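You operate a simulated robot arm through the tools that you are given. There is no shell and no other tool. Be economical: measure what you need, move in short steps, check, and stop when the job is done.

You are at the controls of a simulated robot arm. One attempt, no reset.

## Task
Press a pad on station six and lay it on the grid with the tongs.
Fine: put the tongs back on the lip; leave the slide out and the other pads alone; the pad must not scorch. Start no other station. Touch nothing hot with a bare grip.

It is judged by the outcome, as a careful person would: the job done as asked, and still so three seconds after it is handed in. It fails if anything else is knocked over, pushed out of place, dropped, spilled or broken.

## Robot
A 7-joint arm with a two-finger parallel gripper, fixed in place. Base frame: the origin is at the foot of the arm, x ahead of it, y to its left, z up. Readings come in m, rad, newtons and seconds.
With the tool pointing down near the work surface it reaches from about 0.42 to 0.9 m from the base axis. Its first joint turns from -2.007 to 2.007 rad. Payload 3.91 kg.
The tool frame sits at the grasp point between the pads (the TCP): z along the fingers, y along the line on which they close. The tips reach 0.03 m beyond it. Largest opening 0.11 m; finger width 0.02, thickness 0.01; the body of the gripper, 0.048 by 0.112 m, starts 0.055 m behind the TCP.
Orientation is that of the tool frame in the base frame, as [roll, pitch, yaw] about the fixed x, y, z axes, in that order (R = Rz(yaw) Ry(pitch) Rx(roll)). With the fingers straight down and closing along the base's y, the tool's x points along the base's -x, its y along +y and its z along -z.

## Interface
- The arm moves only by the tool nudge_tool. Its argument "commands" is a list of rows, each a list of 7 numbers: the shift along the base's x, y, z in m, then the turn, a rotation vector about the base's x, y, z in rad, then the gripper command, from -1 (shut) to 1 (fully open), values between in proportion. In form: [[tx, ty, tz, ax, ay, az, fingers], ...]. A call has 1 to 8 rows; each row shifts and turns the commanded pose from where the row before left it. Each row takes 0.2 s and may step no farther than 0.05 m and 0.15 rad from the row before; otherwise, or with a gripper value out of range, the whole call is refused. A pose out of reach is approached as far as the arm can. The call stops where the force on the tool passes 60 N (or 10 N more than at its start, if that is more) or the arm is blocked; 0.2 s more then pass. The fingers move at their own pace (about 0.153 m/s each) and stop on an object; they squeeze with about 29 N. The grip force told is the motor's: it shows also when the fingers shut on nothing. Time passes only in rows, and 0.2 s behind the last, so rows that do not move let the fingers close. The reply holds the time, the measured pose of the TCP, the force on the tool along the base axes, the opening and the grip force, in the units named above and with some noise.
- Cameras (640 x 400 px; columns grow to the right, rows downward): "scene" is fixed at [0.4021, 0.498, 1.4966]; the picture's right is [-0.81, -0.58, 0.00], its down [-0.25, 0.36, -0.90] and it looks along [0.52, -0.73, -0.44] (base axes); focal length 321 px, centre (320, 200). "wrist" rides on the gripper at [-0.036, 0, -0.057] in the tool frame; the picture's right is [0.00, -1.00, 0.00], its down [0.97, 0.00, -0.24] and it looks along [0.24, 0.00, 0.97] (tool axes); focal length 218 px, centre (320, 200). There is no depth. A picture from a camera that has moved, and an enlarged one, comes with that camera's place and axes in the base frame and with its lens. The place of the scene camera against the robot may be out by one fixed shift of up to 0.012 m in any direction.
- camera(camera): a new picture of that camera. No time passes.
- move_column(by): slides the trunk up (or, below 0, down) by that many m; the arm rides with it, the base frame stays. It gives what a move gives, with no picture.
- close_up(camera, box): a new picture of the part [left, top, right, bottom] of that camera's present view, enlarged. No time passes.
- close_job(): hands the job in; it is judged then, once.

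Go step by step. Nothing tells you positions but the pictures and the camera data: compare them with the known pose of the tool, close in by small moves and look again before you grip or let go. The budget is 120 turns and 64 pictures, counting those below and the enlarged ones. Unless the task says otherwise, let go and move clear before handing in.

The tools are called as a command line: name --pt "numbers of a row" for each row, then --argument value for the rest, lists and objects as JSON in quotes. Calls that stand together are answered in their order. nudge_tool: Moves the arm, as the interface text tells. Its arguments: {"type":"object","properties":{"commands":{"type":"array"}},"required":["commands"]} The other tools are called the same way: move_column (by) slides the trunk up or down; camera (camera) takes a picture; close_up (camera, box) takes an enlarged picture of a part of a camera's view; close_job () hands the job in.

At the start:

```text
clock: 0.0
tcp_pos: [0.5443, -0.1082, 1.3524]
ee_rot: [-3.141, 0.0, 3.14]
ft_force: [-0.8, -0.5, 0.3]
gripper_width: 0.11
finger_force: 0.1
trunk travel left (down, up): [-0.85, 0.14]
```

scene: 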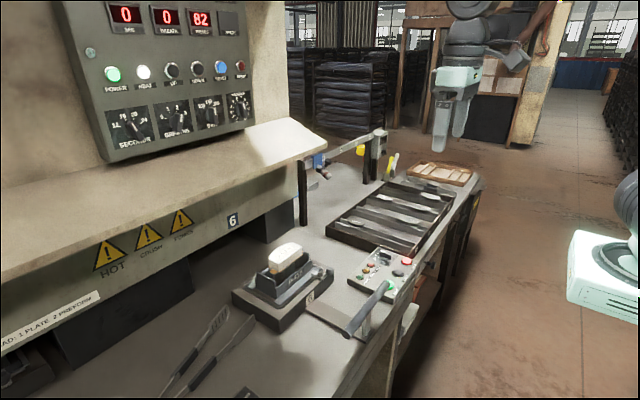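
wrist: 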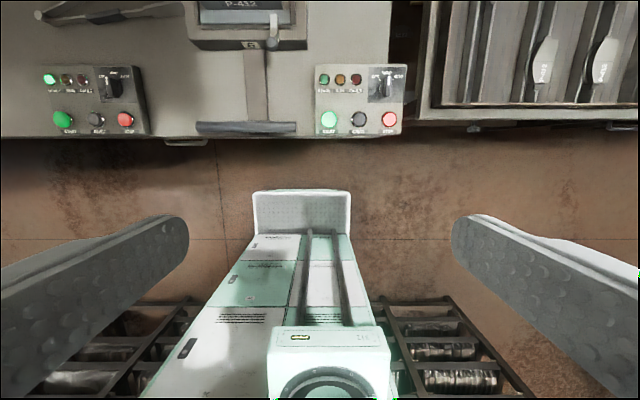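

I see a press with a slide, a control box, tongs at the lower left, and a tray or grid at the right. I'll look closer before moving.

close_up --camera "scene" --box '[200, 180, 480, 355]'

close_up --camera "scene" --box '[0, 200, 320, 400]'

close_up --camera "scene" --box '[60, 0, 340, 175]'

close_up --camera "wrist" --box '[0, 0, 640, 160]'

```text
2.29 times, centred on (340, 268) of scene
camera zoom: at [0.4021, 0.498, 1.4966], right [-0.81, -0.58, 0.0], down [-0.25, 0.36, -0.9], along [0.52, -0.73, -0.44], focal length 734 px, centre (274, 46)
```

zoom: 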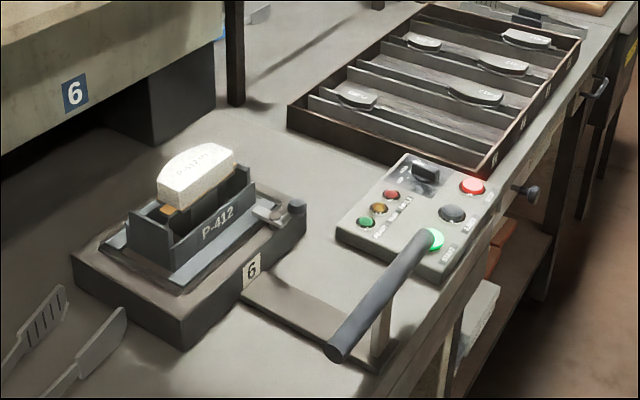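

```text
2.00 times, centred on (160, 300) of scene
camera zoom: at [0.4021, 0.498, 1.4966], right [-0.81, -0.58, 0.0], down [-0.25, 0.36, -0.9], along [0.52, -0.73, -0.44], focal length 642 px, centre (640, 0)
```

zoom: 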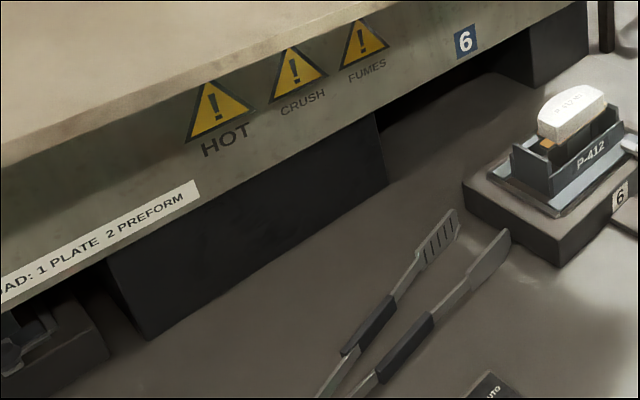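

```text
2.29 times, centred on (200, 88) of scene
camera zoom: at [0.4021, 0.498, 1.4966], right [-0.81, -0.58, 0.0], down [-0.25, 0.36, -0.9], along [0.52, -0.73, -0.44], focal length 734 px, centre (594, 457)
```

zoom: 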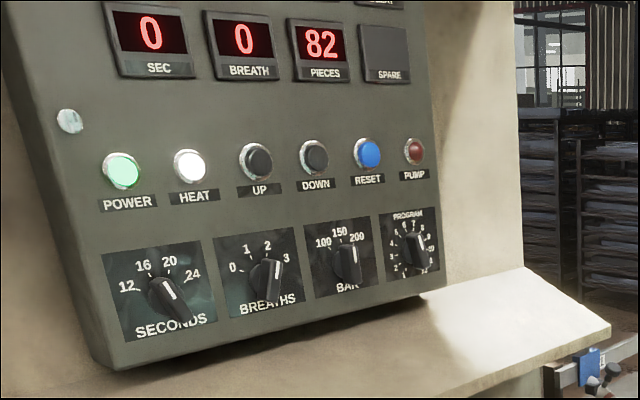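

```text
1.00 times, centred on (320, 80) of wrist
camera zoom: at [0.5797, -0.1091, 1.4085], right [0.0, -1.0, 0.0], down [-0.97, 0.0, 0.24], along [-0.24, 0.0, -0.97], focal length 218 px, centre (320, 320)
```

zoom: 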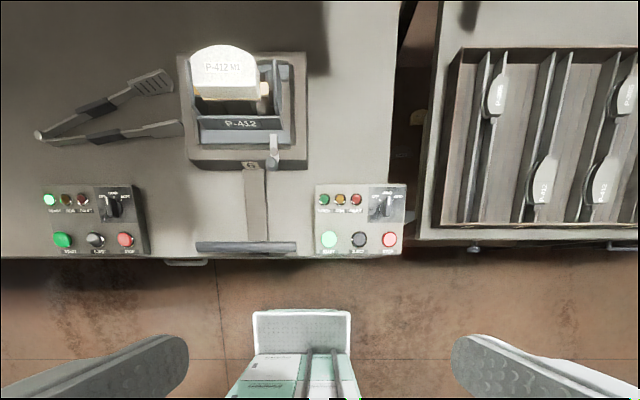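

Station six's slide is out, with a mould on it holding a white preform. I'll zoom in on the labels, the boxes and the far right.

close_up --camera "wrist" --box '[310, 50, 430, 150]'

close_up --camera "wrist" --box '[30, 50, 150, 150]'

close_up --camera "scene" --box '[300, 120, 500, 260]'

close_up --camera "scene" --box '[340, 240, 430, 310]'

```text
4.00 times, centred on (370, 100) of wrist
camera zoom: at [0.5797, -0.1091, 1.4085], right [0.0, -1.0, 0.0], down [-0.97, 0.0, 0.24], along [-0.24, 0.0, -0.97], focal length 873 px, centre (120, 600)
```

zoom: 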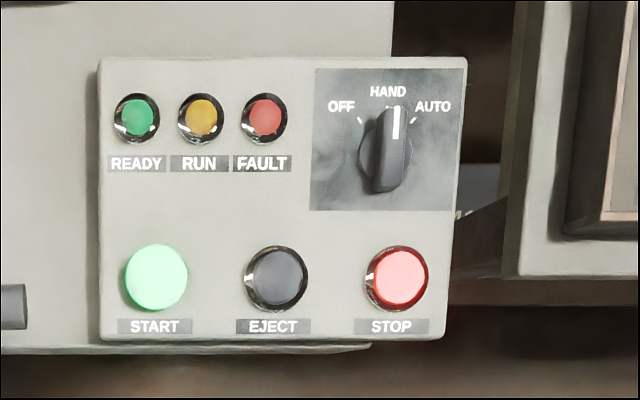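

```text
4.00 times, centred on (90, 100) of wrist
camera zoom: at [0.5797, -0.1091, 1.4085], right [0.0, -1.0, 0.0], down [-0.97, 0.0, 0.24], along [-0.24, 0.0, -0.97], focal length 873 px, centre (1240, 600)
```

zoom: 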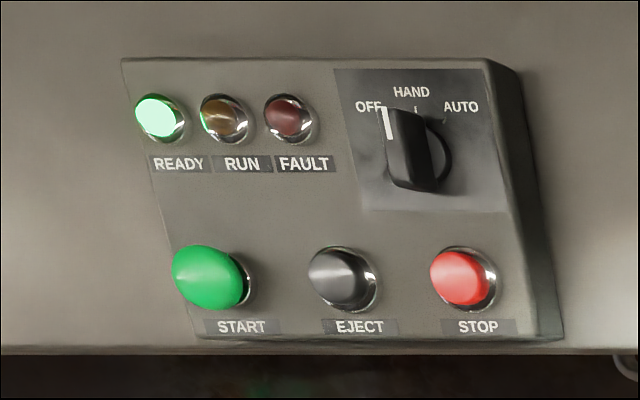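

```text
2.86 times, centred on (400, 190) of scene
camera zoom: at [0.4021, 0.498, 1.4966], right [-0.81, -0.58, 0.0], down [-0.25, 0.36, -0.9], along [0.52, -0.73, -0.44], focal length 918 px, centre (91, 229)
```

zoom: 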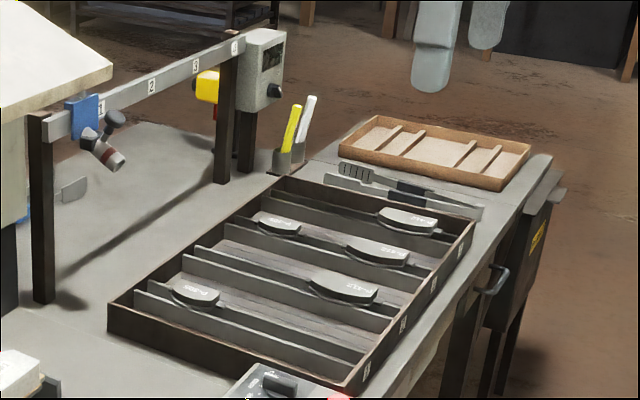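

```text
5.71 times, centred on (385, 275) of scene
camera zoom: at [0.4021, 0.498, 1.4966], right [-0.81, -0.58, 0.0], down [-0.25, 0.36, -0.9], along [0.52, -0.73, -0.44], focal length 1836 px, centre (-51, -229)
```

zoom: 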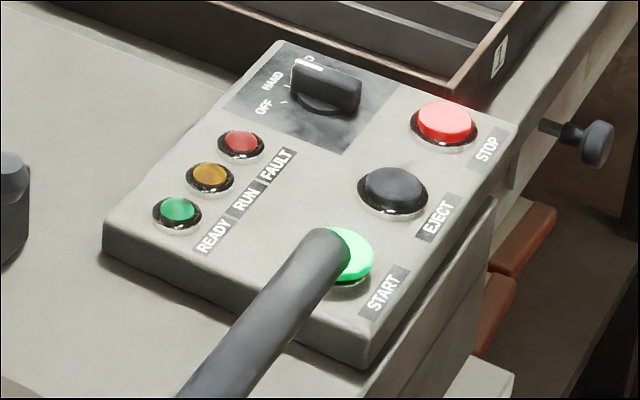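

The left box has its READY lamp lit and is set to OFF. The right box has START and STOP lit and is set to HAND. I'll move right to view the tray, the other tongs and the wooden tray from above.

nudge_tool --pt "0 -0.05 0 0 0 0 1" --pt "0 -0.05 0 0 0 0 1" --pt "0 -0.05 0 0 0 0 1" --pt "0 -0.05 0 0 0 0 1" --pt "0 -0.05 0 0 0 0 1" --pt "0 -0.05 0 0 0 0 1" --pt "0 -0.05 0 0 0 0 1"

close_up --camera "wrist" --box '[0, 0, 640, 160]'

```text
clock: 1.6
tcp_pos: [0.5444, -0.457, 1.3496]
ee_rot: [3.141, 0.001, 3.141]
ft_force: [0.8, 1.4, -0.5]
gripper_width: 0.11
finger_force: 0.0
trunk travel left (down, up): [-0.85, 0.14]
```

```text
1.00 times, centred on (320, 80) of wrist
camera zoom: at [0.5792, -0.457, 1.4067], right [0.0, -1.0, 0.0], down [-0.97, 0.0, 0.24], along [-0.24, 0.0, -0.97], focal length 218 px, centre (320, 320)
```

zoom: 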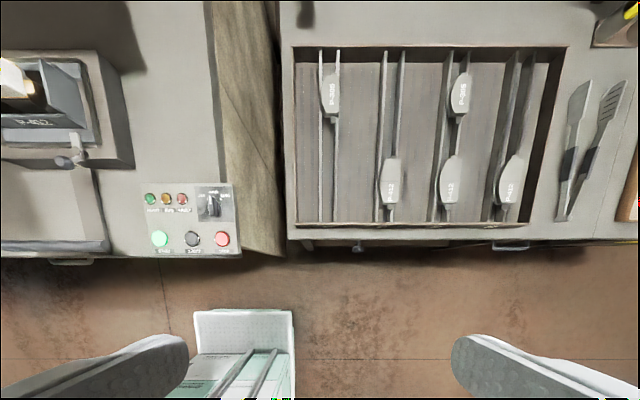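

The dark tray with paired rails carries pads, so it's probably the grid. I'll check its details and the area further right.

close_up --camera "wrist" --box '[280, -90, 580, 95]'

nudge_tool --pt "0 -0.05 0 0 0 0 1" --pt "0 -0.05 0 0 0 0 1" --pt "0 -0.05 0 0 0 0 1" --pt "0 -0.05 0 0 0 0 1" --pt "0 -0.05 0 0 0 0 1"

close_up --camera "wrist" --box '[0, 0, 640, 160]'

```text
refused: -90 is not a number from 0 to 400
```

```text
clock: 2.8
tcp_pos: [0.5428, -0.7001, 1.3496]
ee_rot: [3.14, 0.0, -3.141]
ft_force: [-0.4, 1.2, 0.9]
gripper_width: 0.1098
finger_force: 0.1
out of reach, approached as far as the arm can: row 5
trunk travel left (down, up): [-0.85, 0.14]
```

```text
1.00 times, centred on (320, 80) of wrist
camera zoom: at [0.5777, -0.7004, 1.4066], right [0.0, -1.0, 0.0], down [-0.97, 0.0, 0.24], along [-0.24, 0.0, -0.97], focal length 218 px, centre (320, 320)
```

zoom: 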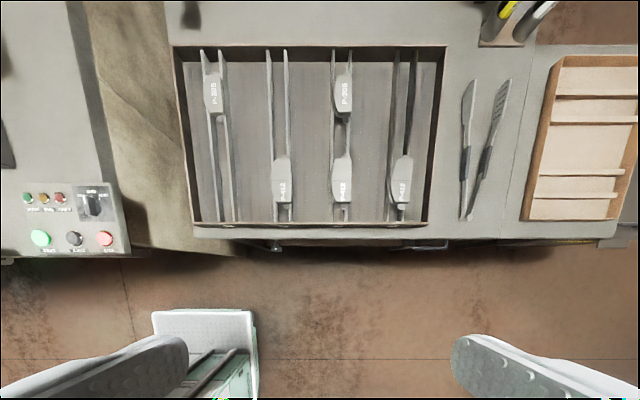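

The grid has four rail pairs with some spots free: column 1 front, and columns 2 and 4 rear. Next I'll look at the mould, the left tongs and the other stations.

close_up --camera "wrist" --box '[160, 0, 560, 130]'

nudge_tool --pt "0 0.05 0 0 0 0 1" --pt "0 0.05 0 0 0 0 1" --pt "0 0.05 0 0 0 0 1" --pt "0 0.05 0 0 0 0 1" --pt "0 0.05 0 0 0 0 1" --pt "0 0.05 0 0 0 0 1" --pt "0 0.05 0 0 0 0 1" --pt "0 0.05 0 0 0 0 1"

nudge_tool --pt "0 0.05 0 0 0 0 1" --pt "0 0.05 0 0 0 0 1" --pt "0 0.05 0 0 0 0 1" --pt "0 0.05 0 0 0 0 1" --pt "0 0.05 0 0 0 0 1" --pt "0 0.05 0 0 0 0 1" --pt "0 0.05 0 0 0 0 1" --pt "0 0.05 0 0 0 0 1"

close_up --camera "wrist" --box '[0, 0, 640, 160]'

```text
1.60 times, centred on (360, 65) of wrist
camera zoom: at [0.5777, -0.7004, 1.4066], right [0.0, -1.0, 0.0], down [-0.97, 0.0, 0.24], along [-0.24, 0.0, -0.97], focal length 349 px, centre (256, 416)
```

zoom: 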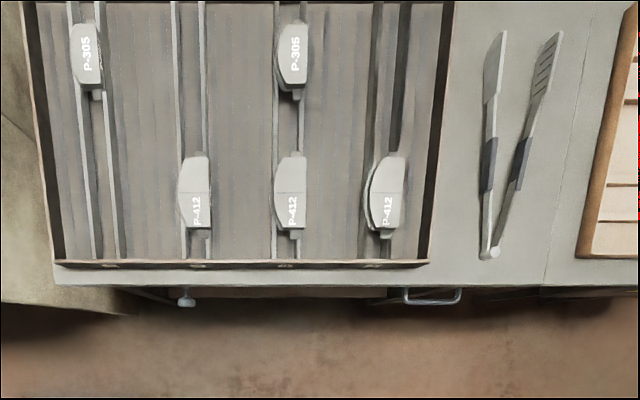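

```text
clock: 4.6
tcp_pos: [0.5415, -0.3087, 1.3516]
ee_rot: [-3.14, 0.0, 3.141]
ft_force: [-0.3, -0.2, -0.1]
gripper_width: 0.1102
finger_force: 0.0
trunk travel left (down, up): [-0.85, 0.14]
```

```text
clock: 6.4
tcp_pos: [0.5352, 0.0978, 1.3469]
ee_rot: [-3.141, -0.001, 3.141]
ft_force: [-0.7, -1.2, -0.3]
gripper_width: 0.11
finger_force: 0.1
trunk travel left (down, up): [-0.85, 0.14]
```

```text
1.00 times, centred on (320, 80) of wrist
camera zoom: at [0.5706, 0.0966, 1.4044], right [0.0, -1.0, 0.0], down [-0.97, 0.0, 0.24], along [-0.24, 0.0, -0.97], focal length 218 px, centre (320, 320)
```

zoom: 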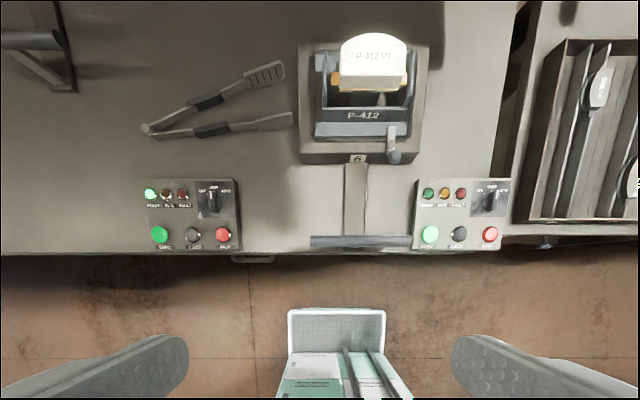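

A second, pushed-in slide shows at the upper left. Each station's box is to the right of its slide, so the right box belongs to station six. I'll tilt the wrist forward to look under the hood and at the mould.

nudge_tool --pt "0 0 0 0 -0.15 0 1" --pt "0 0 0 0 -0.15 0 1" --pt "0 0 0 0 -0.15 0 1" --pt "0 0 0 0 -0.15 0 1" --pt "0 0 0 0 -0.15 0 1" --pt "0 0 0 0 -0.15 0 1"

camera --camera "wrist"

close_up --camera "wrist" --box '[280, 120, 480, 260]'

```text
clock: 7.8
tcp_pos: [0.5394, 0.0975, 1.3481]
ee_rot: [3.14, 0.901, -3.14]
ft_force: [-0.2, -0.1, -0.7]
gripper_width: 0.1102
finger_force: 0.1
trunk travel left (down, up): [-0.85, 0.14]
```

```text
49 pictures are left
camera wrist: at [0.5162, 0.097, 1.4119], right [0.0, -1.0, 0.0], down [-0.79, 0.0, -0.61], along [0.61, 0.0, -0.79], focal length 218 px, centre (320, 200)
```

wrist: 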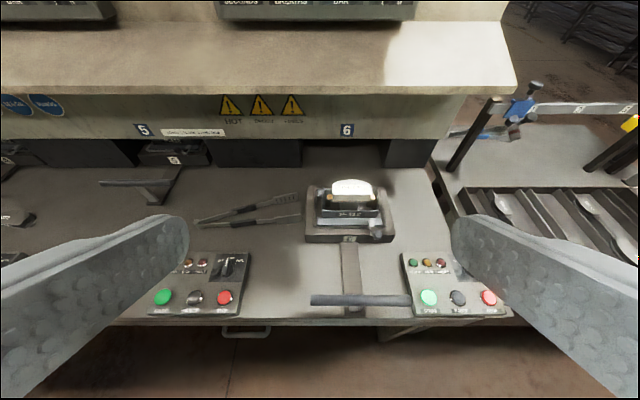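

```text
2.86 times, centred on (380, 190) of wrist
camera zoom: at [0.5162, 0.097, 1.4119], right [0.0, -1.0, 0.0], down [-0.79, 0.0, -0.61], along [0.61, 0.0, -0.79], focal length 624 px, centre (149, 229)
```

zoom: 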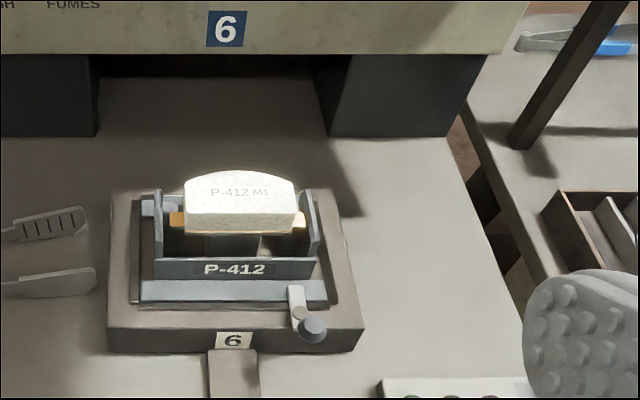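

Station 5 is on the left with its box beside it, so the right box and panel are station six's. I'll check the tongs and grid markings more closely.

close_up --camera "wrist" --box '[180, 150, 320, 240]'

close_up --camera "scene" --box '[420, 190, 480, 260]'

close_up --camera "wrist" --box '[0, 60, 350, 180]'

```text
4.44 times, centred on (250, 195) of wrist
camera zoom: at [0.5162, 0.097, 1.4119], right [0.0, -1.0, 0.0], down [-0.79, 0.0, -0.61], along [0.61, 0.0, -0.79], focal length 970 px, centre (631, 222)
```

zoom: 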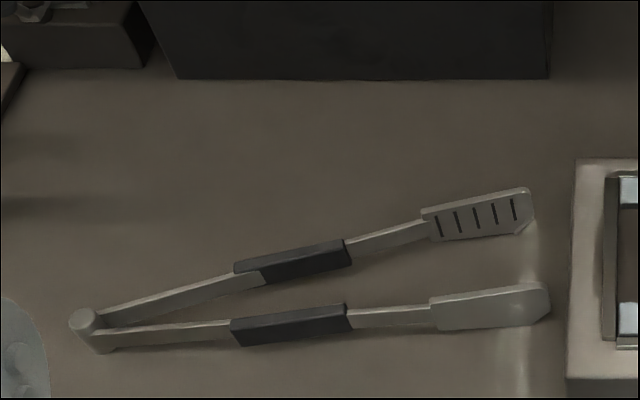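

```text
5.71 times, centred on (450, 225) of scene
camera zoom: at [0.4021, 0.498, 1.4966], right [-0.81, -0.58, 0.0], down [-0.25, 0.36, -0.9], along [0.52, -0.73, -0.44], focal length 1836 px, centre (-423, 57)
```

zoom: 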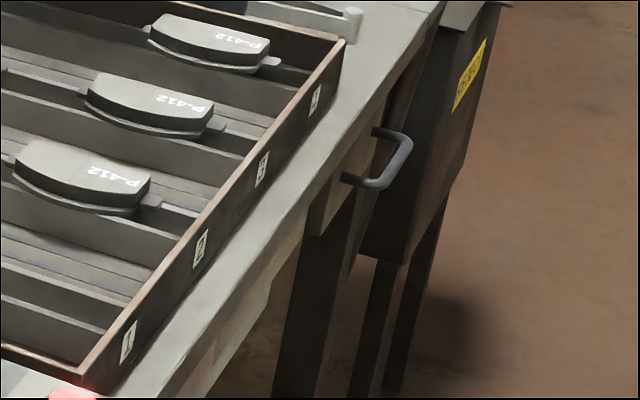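

```text
1.83 times, centred on (175, 120) of wrist
camera zoom: at [0.5162, 0.097, 1.4119], right [0.0, -1.0, 0.0], down [-0.79, 0.0, -0.61], along [0.61, 0.0, -0.79], focal length 399 px, centre (585, 346)
```

zoom: 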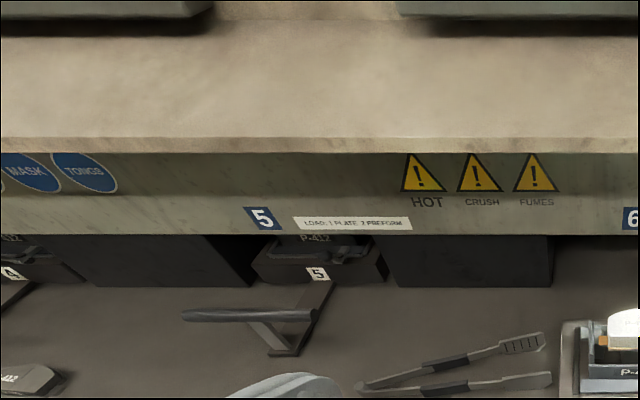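

I estimate the slide's T-bar at x≈0.61, y from −0.07 to 0.115, z≈0.985, and it should end near x≈0.90 when pushed in. I'll bring the open fingers down behind it, straddling the stem, and check.

nudge_tool --pt "0 -0.04 -0.03 0 0.13 0 1" --pt "0 -0.038 -0.04 0 0.13 0 1" --pt "-0.01 0 -0.05 0 0.14 0 1" --pt "0 0 -0.05 0 0 0 1" --pt "0 0 -0.05 0 0 0 1" --pt "0 0 -0.05 0 0 0 1" --pt "0 0 -0.03 0 0 0 1"

camera --camera "wrist"

camera --camera "scene"

```text
refused: row 2 steps farther than a row can; nothing moved
```

```text
44 pictures are left
camera wrist: at [0.5162, 0.097, 1.4119], right [0.0, -1.0, 0.0], down [-0.79, 0.0, -0.61], along [0.61, 0.0, -0.79], focal length 218 px, centre (320, 200)
```

wrist: 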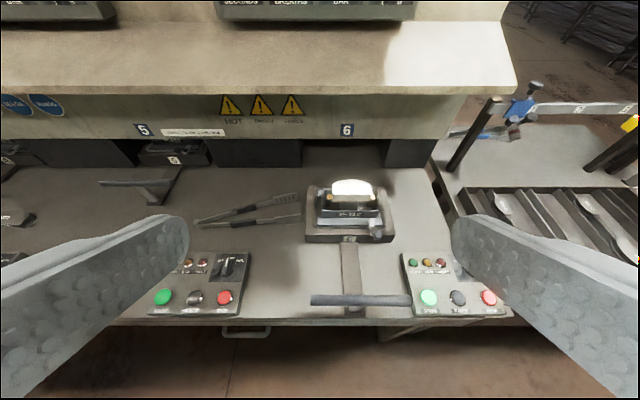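

```text
43 pictures are left
```

scene: 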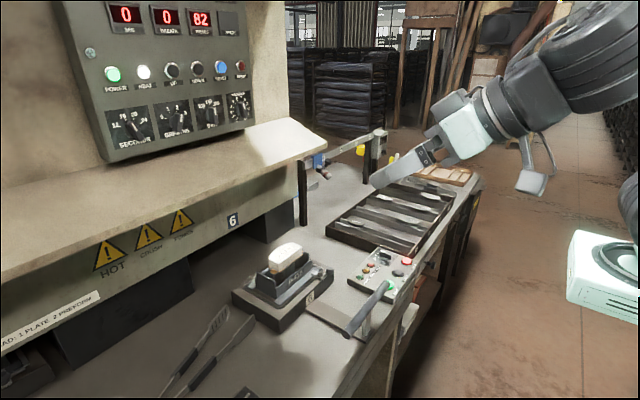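

The second row stepped too far and nothing moved, so I'll redo it in smaller rows.

nudge_tool --pt "0 -0.038 -0.03 0 0.13 0 1" --pt "0 -0.038 -0.03 0 0.13 0 1" --pt "-0.01 0 -0.045 0 0.14 0 1" --pt "0 0 -0.05 0 0 0 1" --pt "0 0 -0.05 0 0 0 1" --pt "0 0 -0.05 0 0 0 1" --pt "0 0 -0.05 0 0 0 1"

```text
clock: 9.4
tcp_pos: [0.5514, 0.0379, 1.0506]
ee_rot: [3.139, 0.5, 3.139]
ft_force: [-0.1, 0.4, 0.7]
gripper_width: 0.1099
finger_force: 0.0
out of reach, approached as far as the arm can: row 4, 5, 6
trunk travel left (down, up): [-0.85, 0.14]
```

Some rows were at the edge of reach, so I'll raise the tool a bit and lower the trunk for a better working height.

nudge_tool --pt "0 0 0.05 0 0 0 1" --pt "0 0 0.05 0 0 0 1" --pt "0 0 0.05 0 0 0 1" --pt "0 0 0.05 0 0 0 1"

move_column --by -0.25

camera --camera "wrist"

```text
clock: 10.4
tcp_pos: [0.5531, 0.0351, 1.2512]
ee_rot: [-3.141, 0.501, 3.139]
ft_force: [0.4, 0.1, -0.4]
gripper_width: 0.11
finger_force: 0.0
trunk travel left (down, up): [-0.85, 0.14]
```

```text
clock: 13.0
tcp_pos: [0.5521, 0.0355, 1.001]
ee_rot: [3.142, 0.5, -3.141]
ft_force: [0.0, 0.3, 0.2]
gripper_width: 0.1102
finger_force: 0.1
trunk travel left (down, up): [-0.6, 0.39]
```

```text
42 pictures are left
camera wrist: at [0.5551, 0.0342, 1.0687], right [0.0, -1.0, 0.0], down [-0.97, 0.0, -0.25], along [0.25, 0.0, -0.97], focal length 218 px, centre (320, 200)
```

wrist: 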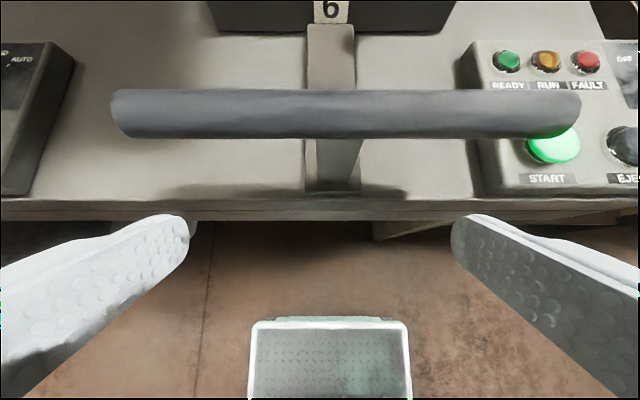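

The T-bar is at x≈0.613, y≈0.023, z≈0.99. I'll centre on it, lower slightly and push forward in small steps.

nudge_tool --pt "0 -0.012 -0.015 0 0 0 1" --pt "0.02 0 0 0 0 0 1" --pt "0.02 0 0 0 0 0 1" --pt "0.02 0 0 0 0 0 1" --pt "0.02 0 0 0 0 0 1" --pt "0.02 0 0 0 0 0 1" --pt "0.02 0 0 0 0 0 1"

camera --camera "scene"

```text
clock: 14.0
tcp_pos: [0.5955, 0.0222, 0.9793]
ee_rot: [-3.135, 0.477, -3.139]
ft_force: [-23.6, 1.9, -3.3]
gripper_width: 0.1094
finger_force: 0.1
trunk travel left (down, up): [-0.6, 0.39]
stopped in row 4: the force on the tool passed its limit (the readings are from after the stop); the commanded pose is now the measured one
```

```text
41 pictures are left
```

scene: 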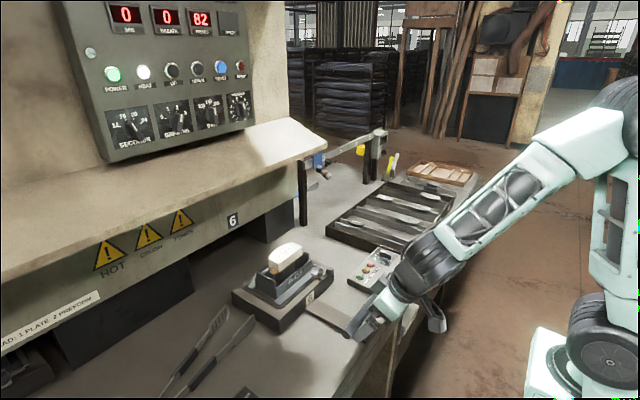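

Contact came at x≈0.596 and the force limit tripped, either from the impact or from friction. I'll push again in finer steps.

nudge_tool --pt "0.003 0 0 0 0 0 1" --pt "0.004 0 0 0 0 0 1" --pt "0.005 0 0 0 0 0 1" --pt "0.006 0 0 0 0 0 1" --pt "0.008 0 0 0 0 0 1" --pt "0.01 0 0 0 0 0 1"

```text
clock: 14.5
tcp_pos: [0.5977, 0.0233, 0.9754]
ee_rot: [-3.133, 0.468, -3.141]
ft_force: [-13.5, 1.6, -6.8]
gripper_width: 0.1094
finger_force: 0.1
trunk travel left (down, up): [-0.6, 0.39]
stopped in row 2: the force on the tool passed its limit (the readings are from after the stop); the commanded pose is now the measured one
```

Force rises quickly again, so I'll look before pushing more.

camera --camera "wrist"

close_up --camera "scene" --box '[220, 230, 460, 380]'

```text
40 pictures are left
camera wrist: at [0.6033, 0.0223, 1.0429], right [0.0, -1.0, 0.01], down [-0.97, 0.0, -0.22], along [0.22, -0.01, -0.97], focal length 218 px, centre (320, 200)
```

wrist: 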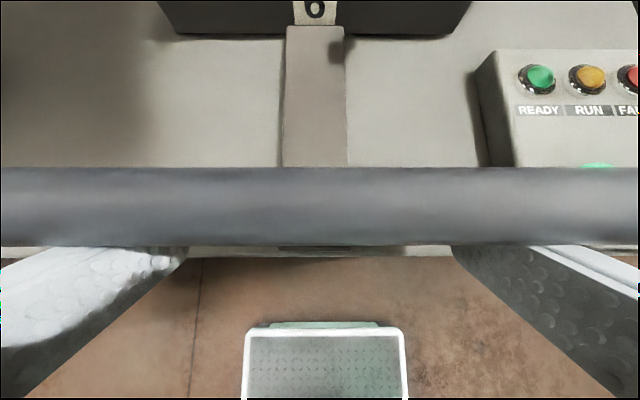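

```text
2.67 times, centred on (340, 305) of scene
camera zoom: at [0.4021, 0.498, 1.4966], right [-0.81, -0.58, 0.0], down [-0.25, 0.36, -0.9], along [0.52, -0.73, -0.44], focal length 857 px, centre (267, -80)
```

zoom: 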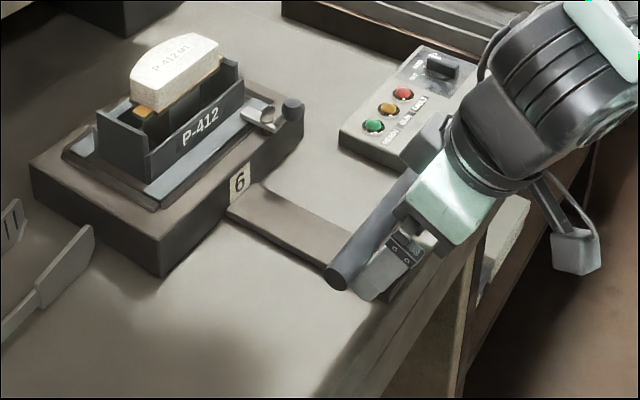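

The fingers bear properly on the bar, but the slide hasn't moved. I'll load it gently to see what force it holds.

nudge_tool --pt "0.002 0 0 0 0 0 1" --pt "0.001 0 0 0 0 0 1" --pt "0.001 0 0 0 0 0 1" --pt "0 0 0 0 0 0 1"

```text
clock: 15.5
tcp_pos: [0.5996, 0.0218, 0.9754]
ee_rot: [-3.13, 0.466, -3.141]
ft_force: [-47.9, 5.3, -11.9]
gripper_width: 0.1096
finger_force: 0.0
trunk travel left (down, up): [-0.6, 0.39]
```

The slide holds against 48 N, so it may be latched. I'll back off, lift and compare the levers on the station 6 and station 5 moulds.

nudge_tool --pt "-0.02 0 0 0 0 0 1" --pt "-0.02 0 0 0 0 0 1" --pt "0 0 0.05 0 0 0 1" --pt "0 0 0.05 0 0 0 1" --pt "0 0 0.05 0 -0.15 0 1" --pt "0 0 0.05 0 -0.15 0 1" --pt "0 0 0.0 0 -0.15 0 1"

close_up --camera "wrist" --box '[250, 60, 450, 240]'

close_up --camera "wrist" --box '[0, 0, 260, 150]'

```text
clock: 17.1
tcp_pos: [0.573, 0.0276, 1.163]
ee_rot: [-3.129, 0.922, -3.138]
ft_force: [-0.3, 1.7, 0.3]
gripper_width: 0.1101
finger_force: 0.0
out of reach, approached as far as the arm can: row 6, 7
trunk travel left (down, up): [-0.6, 0.39]
```

```text
2.22 times, centred on (350, 150) of wrist
camera zoom: at [0.548, 0.0276, 1.2256], right [-0.01, -1.0, 0.01], down [-0.78, 0.0, -0.63], along [0.63, -0.01, -0.78], focal length 485 px, centre (253, 311)
```

zoom: 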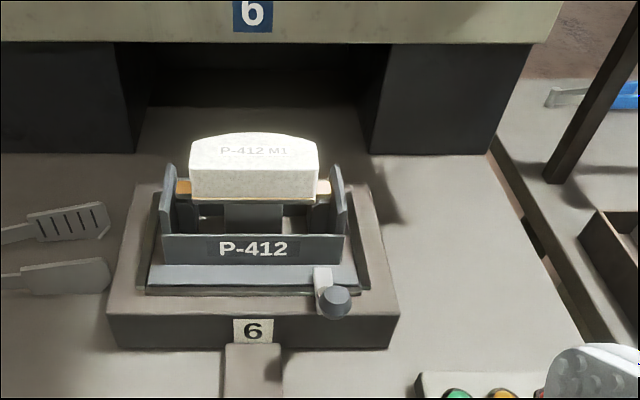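

```text
2.46 times, centred on (130, 75) of wrist
camera zoom: at [0.548, 0.0276, 1.2256], right [-0.01, -1.0, 0.01], down [-0.78, 0.0, -0.63], along [0.63, -0.01, -0.78], focal length 537 px, centre (788, 508)
```

zoom: 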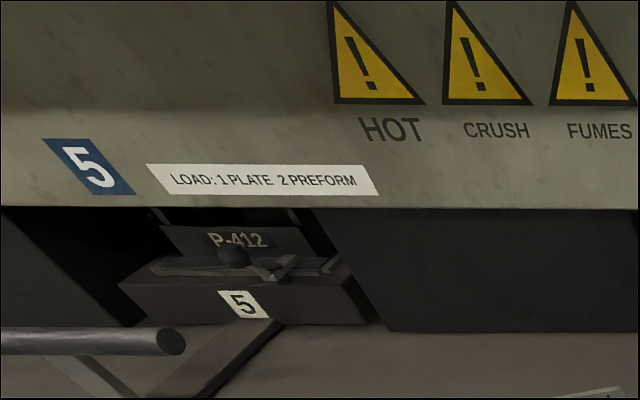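

The difference is clear: station 5's mould lever is swung left across its front, while station 6's points out toward me with its knob at about (0.749, −0.025, 0.99). The lever clamp is likely open and blocking the slide. I'll swing it left with closed fingertips touching only the dark knob, hovering nearby first.

nudge_tool --pt "0.0245 -0.0125 -0.01 0 0.132 0 -1" --pt "0.0245 -0.0125 -0.0147 0 0.132 0 -1" --pt "0.0245 -0.0125 -0.0147 0 0.132 0 -1" --pt "0.0245 -0.0125 -0.0147 0 0.132 0 -1" --pt "0.0245 -0.0125 -0.0147 0 0.132 0 -1" --pt "0.0245 -0.0125 -0.0147 0 0.132 0 -1" --pt "0.0245 -0.0125 -0.0147 0 0.132 0 -1"

camera --camera "wrist"

close_up --camera "scene" --box '[220, 220, 420, 345]'

```text
clock: 18.7
tcp_pos: [0.7434, -0.0656, 1.0672]
ee_rot: [-3.133, -0.003, -3.139]
ft_force: [-0.8, 0.4, 0.0]
gripper_width: 0.0001
finger_force: 29.3
trunk travel left (down, up): [-0.6, 0.39]
```

```text
36 pictures are left
camera wrist: at [0.7785, -0.0656, 1.1235], right [0.0, -1.0, 0.01], down [-0.97, 0.0, 0.24], along [-0.24, -0.01, -0.97], focal length 218 px, centre (320, 200)
```

wrist: 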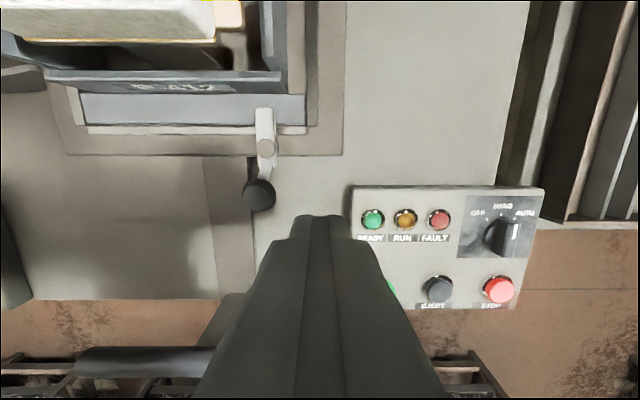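

```text
3.20 times, centred on (320, 282) of scene
camera zoom: at [0.4021, 0.498, 1.4966], right [-0.81, -0.58, 0.0], down [-0.25, 0.36, -0.9], along [0.52, -0.73, -0.44], focal length 1028 px, centre (320, -64)
```

zoom: 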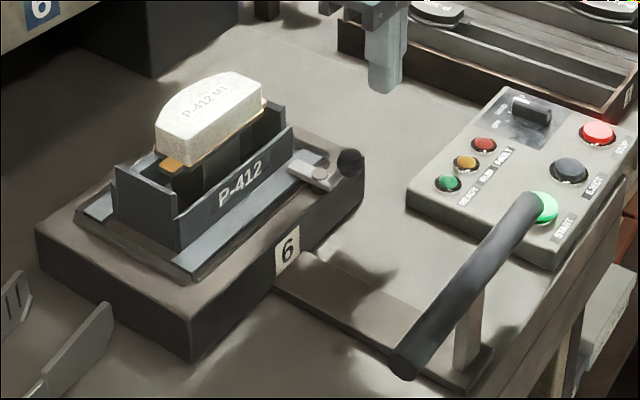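

The knob is a ball at about (0.748, −0.025) on a ~0.03 m arm pivoting at (0.777, −0.026). I'll lower the fingertips to its right side and sweep it left along the arc.

nudge_tool --pt "0.0036 0 -0.04 0 0 0 -1" --pt "0 0 -0.037 0 0 0 -1" --pt "0 0.01 0 0 0 0 -1" --pt "0 0.009 0 0 0 0 -1" --pt "-0.003 0.009 0 0 0 0 -1" --pt "-0.004 0.0083 0 0 0 0 -1"

```text
clock: 20.0
tcp_pos: [0.7486, -0.0521, 0.9875]
ee_rot: [-3.113, 0.003, 3.122]
ft_force: [2.3, -21.4, -0.6]
gripper_width: 0.0001
finger_force: 28.9
trunk travel left (down, up): [-0.6, 0.39]
stopped in row 6: the force on the tool passed its limit (the readings are from after the stop); the commanded pose is now the measured one
```

Contact came with high resistance at y≈−0.052, so I'll look.

camera --camera "wrist"

close_up --camera "scene" --box '[270, 230, 390, 305]'

```text
34 pictures are left
camera wrist: at [0.7824, -0.051, 1.0443], right [-0.02, -1.0, 0.03], down [-0.97, 0.02, 0.24], along [-0.24, -0.02, -0.97], focal length 218 px, centre (320, 200)
```

wrist: 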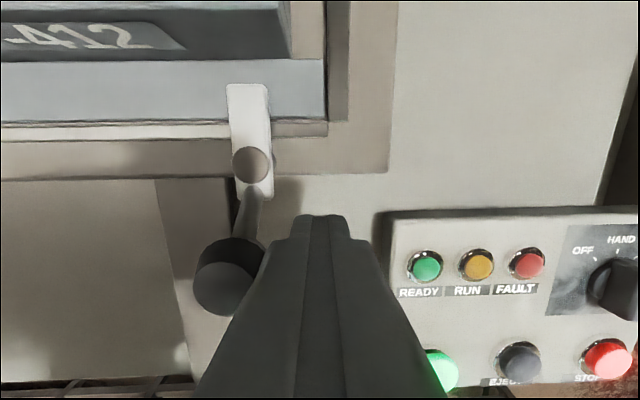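

```text
5.33 times, centred on (330, 268) of scene
camera zoom: at [0.4021, 0.498, 1.4966], right [-0.81, -0.58, 0.0], down [-0.25, 0.36, -0.9], along [0.52, -0.73, -0.44], focal length 1713 px, centre (267, -160)
```

zoom: 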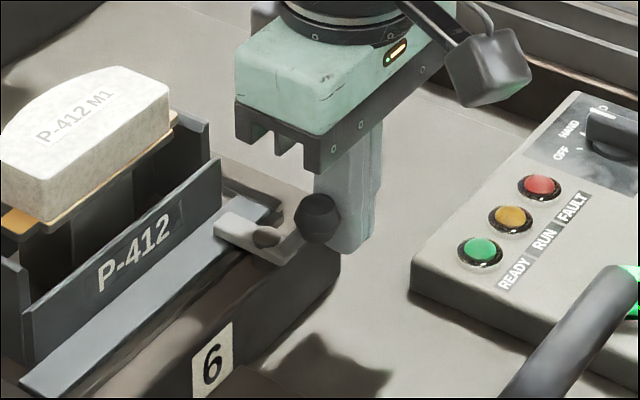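

The lever didn't visibly move. I'll back off and get a good look at station 5's lever to compare the mechanism.

nudge_tool --pt "0 -0.015 0 0 0 0 -1" --pt "0 -0.01 0.05 0 0 0 -1" --pt "-0.02 0.02 0.045 0 0 0 -1" --pt "-0.02 0.04 0.02 0 -0.14 0 -1" --pt "-0.02 0.04 0.01 0 -0.14 0 -1" --pt "-0.02 0.045 0 0 -0.14 0 -1" --pt "-0.02 0.045 0 0 -0.14 0 -1" --pt "0 0.049 0 0 -0.14 0 -1"

nudge_tool --pt "0 0.049 0 0 -0.1 0 -1" --pt "0 0.049 0 0 0 0 -1" --pt "0 0.049 0 0 0 0 -1" --pt "0 0.049 0 0 0 0 -1"

camera --camera "wrist"

```text
refused: row 2 steps farther than a row can; nothing moved
```

```text
clock: 20.3
tcp_pos: [0.748, -0.0523, 0.9882]
ee_rot: [-3.092, 0.03, 3.108]
ft_force: [-6.2, -18.1, 5.7]
gripper_width: 0.0
finger_force: 28.6
trunk travel left (down, up): [-0.6, 0.39]
stopped in row 1: the force on the tool passed its limit (the readings are from after the stop); the commanded pose is now the measured one
```

```text
32 pictures are left
camera wrist: at [0.7803, -0.0505, 1.0458], right [-0.04, -1.0, 0.05], down [-0.98, 0.05, 0.21], along [-0.21, -0.04, -0.98], focal length 218 px, centre (320, 200)
```

wrist: 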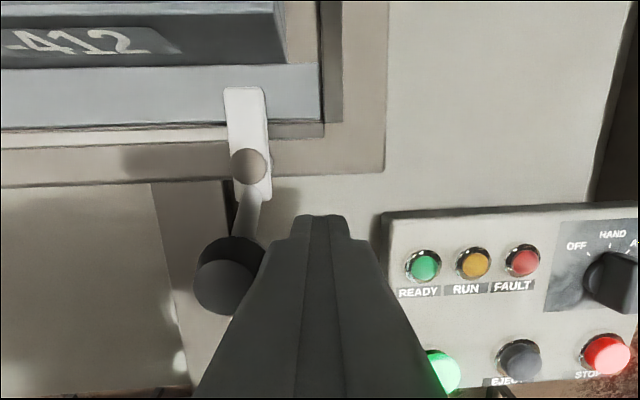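

The first call was refused and the next stopped at once, with no harm done. I'll retreat carefully now, one move at a time.

nudge_tool --pt "0 -0.02 0 -0.049 -0.03 0.033 -1" --pt "0 -0.01 0.04 0 0 0 -1" --pt "-0.02 0.01 0.04 0 0 0 -1" --pt "-0.02 0.03 0.03 0 -0.14 0 -1" --pt "-0.02 0.04 0.02 0 -0.14 0 -1" --pt "-0.02 0.045 0 0 -0.14 0 -1" --pt "-0.02 0.045 0 0 -0.14 0 -1" --pt "0 0.049 0 0 -0.14 0 -1"

```text
clock: 22.1
tcp_pos: [0.6435, 0.143, 1.1193]
ee_rot: [-3.046, 0.764, -3.138]
ft_force: [-0.6, -0.5, 0.2]
gripper_width: 0.0
finger_force: 29.1
trunk travel left (down, up): [-0.6, 0.39]
```

nudge_tool --pt "0 0.049 0 0.069 0 0.066 -1" --pt "0 0.049 0 0 0 0 -1" --pt "0 0.049 0 0 0 0 -1" --pt "0 0.049 0 0 0 0 -1" --pt "0 0.049 0 0 0 0 -1" --pt "0 0.049 0 0 0 0 -1"

camera --camera "wrist"

```text
clock: 23.5
tcp_pos: [0.647, 0.4323, 1.1201]
ee_rot: [-3.141, 0.761, -3.137]
ft_force: [0.4, -0.9, 1.7]
gripper_width: 0.0003
finger_force: 28.7
trunk travel left (down, up): [-0.6, 0.39]
```

```text
31 pictures are left
camera wrist: at [0.6321, 0.4323, 1.1863], right [0.0, -1.0, 0.0], down [-0.87, 0.0, -0.5], along [0.5, 0.0, -0.87], focal length 218 px, centre (320, 200)
```

wrist: 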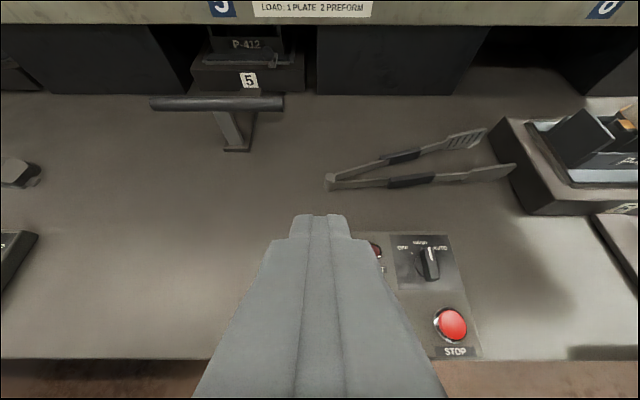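

close_up --camera "wrist" --box '[190, 20, 310, 95]'

```text
5.33 times, centred on (250, 58) of wrist
camera zoom: at [0.6321, 0.4323, 1.1863], right [0.0, -1.0, 0.0], down [-0.87, 0.0, -0.5], along [0.5, 0.0, -0.87], focal length 1164 px, centre (693, 960)
```

zoom: 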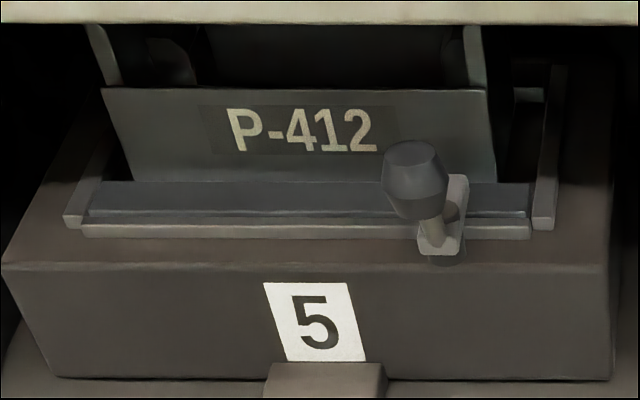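

Now it's clear: station 5's lever stands upright about a horizontal hinge, while station 6's is folded forward. So the lever needs to be raised, not swung sideways. I'll come to its front with closed fingers tilted 0.5 rad.

nudge_tool --pt "0 -0.049 0 0 0.13 0 -1" --pt "0 -0.049 0 0 0.13 0 -1" --pt "0 -0.049 0 0 0 0 -1" --pt "0 -0.049 0 0 0 0 -1" --pt "0 -0.049 0 0 0 0 -1" --pt "0 -0.049 0 0 0 0 -1" --pt "0 -0.049 0 0 0 0 -1" --pt "0 -0.049 0 0 0 0 -1"

nudge_tool --pt "0.01 -0.045 0 0 0 0 -1" --pt "0.01 -0.02 -0.03 0 0 0 -1" --pt "0.01 0 -0.03 0 0 0 -1" --pt "0.01 0 -0.03 0 0 0 -1"

camera --camera "wrist"

```text
clock: 25.3
tcp_pos: [0.6499, 0.0426, 1.1195]
ee_rot: [-3.141, 0.502, -3.134]
ft_force: [0.1, -0.1, 0.4]
gripper_width: 0.0
finger_force: 29.1
trunk travel left (down, up): [-0.6, 0.39]
```

```text
clock: 26.3
tcp_pos: [0.6876, -0.021, 1.026]
ee_rot: [3.14, 0.502, -3.139]
ft_force: [0.1, -0.5, -0.6]
gripper_width: 0.0001
finger_force: 29.4
trunk travel left (down, up): [-0.6, 0.39]
```

```text
29 pictures are left
camera wrist: at [0.6899, -0.0221, 1.0939], right [0.0, -1.0, 0.0], down [-0.97, 0.0, -0.26], along [0.26, 0.0, -0.97], focal length 218 px, centre (320, 200)
```

wrist: 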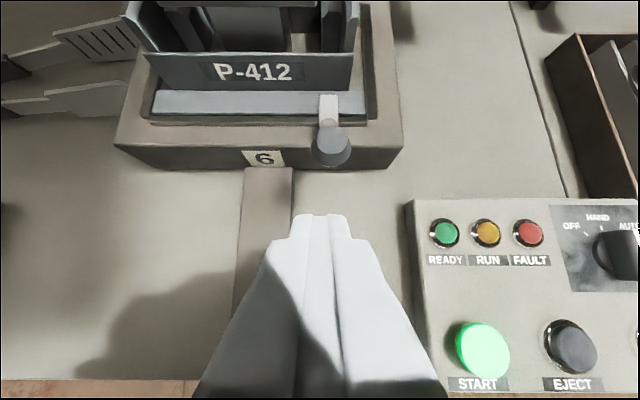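

The knob is at y≈−0.028, directly ahead. I'll lower to its height and ease forward and up in small steps.

nudge_tool --pt "0 -0.006 -0.03 0 0 0 -1" --pt "0.015 0 -0.005 0 0 0 -1" --pt "0.015 0 0 0 0 0 -1" --pt "0.006 0 0 0 0 0 -1" --pt "0.005 0 0.001 0 0 0 -1" --pt "0.005 0 0.002 0 0 0 -1" --pt "0.005 0 0.002 0 0 0 -1" --pt "0.005 0 0.002 0 0 0 -1"

camera --camera "wrist"

```text
clock: 27.8
tcp_pos: [0.7249, -0.0264, 0.9892]
ee_rot: [-3.133, 0.471, -3.132]
ft_force: [-10.9, -0.1, -3.9]
gripper_width: 0.0002
finger_force: 29.2
trunk travel left (down, up): [-0.6, 0.39]
stopped in row 7: the force on the tool passed its limit (the readings are from after the stop); the commanded pose is now the measured one
```

```text
28 pictures are left
camera wrist: at [0.7304, -0.0266, 1.0541], right [0.01, -1.0, 0.01], down [-0.97, -0.01, -0.23], along [0.23, -0.01, -0.97], focal length 218 px, centre (320, 200)
```

wrist: 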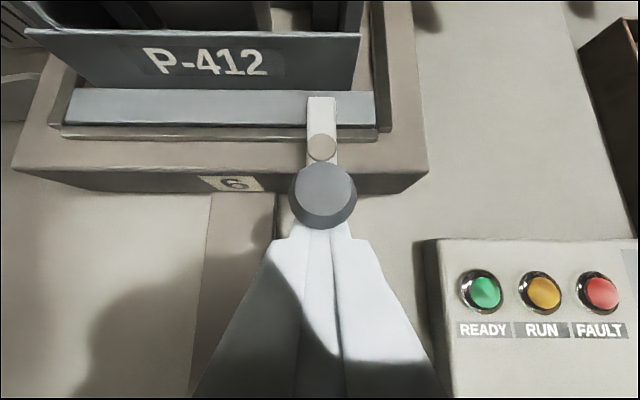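

Triangulating the knobs, station 5's lever has the same pose as station 6's (both at z≈0.987), so the lever isn't the cause and hasn't moved. I'll return to the bar and push more steadily, with more upright fingers straddling the stem.

nudge_tool --pt "-0.02 0 0 0 0 0 -1" --pt "-0.02 0.02 0.04 0 0.07 0 -1" --pt "-0.03 0.02 0.03 0 0.07 0 0.5" --pt "-0.045 0.01 0 0 0.07 0 1" --pt "-0.04 0 0 0 0 0 1" --pt "0 0 -0.04 0 0 0 1" --pt "0 0 -0.02 0 0 0 1" --pt "0 0 -0.01 0 0 0 1"

```text
clock: 29.6
tcp_pos: [0.5715, 0.0234, 0.9874]
ee_rot: [-3.136, 0.267, -3.133]
ft_force: [0.7, 0.7, 0.7]
gripper_width: 0.1099
finger_force: 0.0
trunk travel left (down, up): [-0.6, 0.39]
```

nudge_tool --pt "0.014 0 0 0 0 0 1" --pt "0.004 0 0 0 0 0 1" --pt "0.003 0 0 0 0 0 1" --pt "0.002 0 0 0 0 0 1" --pt "0.002 0 0 0 0 0 1" --pt "0.001 0 0 0 0 0 1"

```text
clock: 31.0
tcp_pos: [0.5942, 0.0238, 0.9882]
ee_rot: [-3.136, 0.262, -3.135]
ft_force: [-20.8, 0.5, 0.8]
gripper_width: 0.1093
finger_force: 0.1
trunk travel left (down, up): [-0.6, 0.39]
```

nudge_tool --pt "0.002 0 0 0 0 0 1" --pt "0.002 0 0 0 0 0 1" --pt "0.001 0 0 0 0 0 1" --pt "0.001 0 0 0 0 0 1" --pt "0 0 0 0 0 0 1"

```text
clock: 31.9
tcp_pos: [0.595, 0.0232, 0.9871]
ee_rot: [-3.131, 0.248, -3.139]
ft_force: [-24.0, 2.9, 14.6]
gripper_width: 0.1088
finger_force: 0.0
trunk travel left (down, up): [-0.6, 0.39]
stopped in row 4: the force on the tool passed its limit (the readings are from after the stop); the commanded pose is now the measured one
```

The slide is rigidly held. So START must drive it in, presses and brings it out, and HAND would give a single cycle. Because the hot pad must be collected promptly, I'll first rehearse picking up the left tongs, with grips at about (0.84, 0.30, 0.92), before pressing START.

nudge_tool --pt "-0.02 0 0 0 0 0 1" --pt "-0.01 0 0.04 0 0.08 0 1" --pt "0 0.01 0.045 0 0.08 0 1" --pt "0.02 0.02 0.04 0 0.09 0 1" --pt "0.03 0.03 0.02 0 0 0 1" --pt "0.035 0.035 0 0 0 0 1" --pt "0.035 0.035 0 0 0 0 1" --pt "0.035 0.035 0 0 0 0 1"

nudge_tool --pt "0.035 0.035 0 0 0 -0.15 1" --pt "0.035 0.035 0 0 0 -0.15 1" --pt "0.02 0.035 0 0 0 -0.15 1" --pt "0.02 0.03 0 0 0 -0.15 1" --pt "0 0 0 0 0 -0.15 1" --pt "0 0 0 0 0 -0.15 1" --pt "0 0 0 0 0 -0.15 1" --pt "0 0 0 0 0 -0.15 1"

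```text
clock: 33.7
tcp_pos: [0.7238, 0.1863, 1.1306]
ee_rot: [-3.133, 0.003, -3.137]
ft_force: [-0.4, 0.0, 1.1]
gripper_width: 0.1099
finger_force: 0.0
trunk travel left (down, up): [-0.6, 0.39]
```

```text
clock: 35.5
tcp_pos: [0.7563, 0.2578, 1.1168]
ee_rot: [-3.133, 0.002, 1.946]
ft_force: [-0.4, -0.4, -0.5]
gripper_width: 0.1097
finger_force: 0.1
out of reach, approached as far as the arm can: row 2, 3, 4
trunk travel left (down, up): [-0.6, 0.39]
```

Reach ran out at this height and trunk position, so I'll try lower down, nearer the tongs' level.

nudge_tool --pt "0 0 -0.04 0 0 -0.155 1" --pt "0 0 -0.04 0 0 0 1" --pt "0.03 0.015 0 0 0 0 1" --pt "0.03 0.015 0 0 0 0 1" --pt "0.02 0.01 0 0 0 0 1"

```text
refused: row 1 steps farther than a row can; nothing moved
```

nudge_tool --pt "0 0 -0.04 0 0 -0.15 1" --pt "0 0 -0.04 0 0 0 1" --pt "0.03 0.015 0 0 0 0 1" --pt "0.03 0.015 0 0 0 0 1" --pt "0.02 0.01 0 0 0 0 1"

camera --camera "wrist"

```text
clock: 36.7
tcp_pos: [0.7885, 0.2751, 1.0257]
ee_rot: [-3.133, 0.002, 1.796]
ft_force: [0.7, 0.0, -0.7]
gripper_width: 0.1101
finger_force: 0.0
out of reach, approached as far as the arm can: row 4, 5
trunk travel left (down, up): [-0.6, 0.39]
```

```text
27 pictures are left
camera wrist: at [0.7959, 0.2393, 1.083], right [-0.97, -0.22, 0.01], down [-0.22, 0.95, 0.24], along [-0.06, 0.23, -0.97], focal length 218 px, centre (320, 200)
```

wrist: 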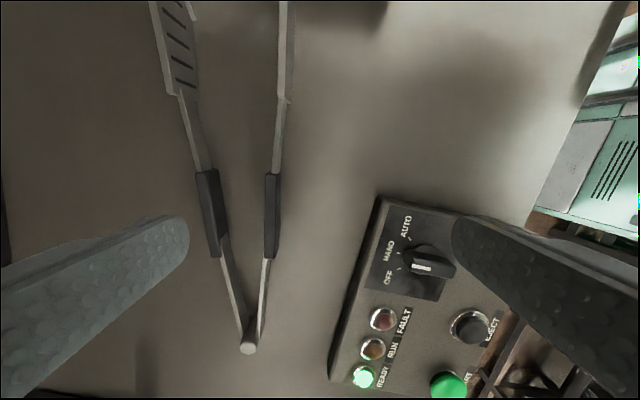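

The tongs' grips centre at about (0.842, 0.302), just out of reach here. I'll raise the trunk for more reach and move over them.

move_column --by 0.15

nudge_tool --pt "0 0 -0.04 0 0 0 1" --pt "0 0 -0.04 0 0 0 1" --pt "0 0 -0.04 0 0 0 1" --pt "0.03 0.015 0 0 0 0 1" --pt "0.023 0.012 0 0 0 0 1"

```text
clock: 38.5
tcp_pos: [0.7899, 0.2758, 1.1746]
ee_rot: [-3.134, 0.001, 1.797]
ft_force: [-0.7, 0.1, 0.1]
gripper_width: 0.1101
finger_force: 0.0
trunk travel left (down, up): [-0.75, 0.24]
```

```text
clock: 39.7
tcp_pos: [0.8109, 0.2853, 1.053]
ee_rot: [-3.136, 0.002, 1.798]
ft_force: [-0.3, -0.9, 0.3]
gripper_width: 0.11
finger_force: 0.1
out of reach, approached as far as the arm can: row 4, 5
trunk travel left (down, up): [-0.75, 0.24]
```

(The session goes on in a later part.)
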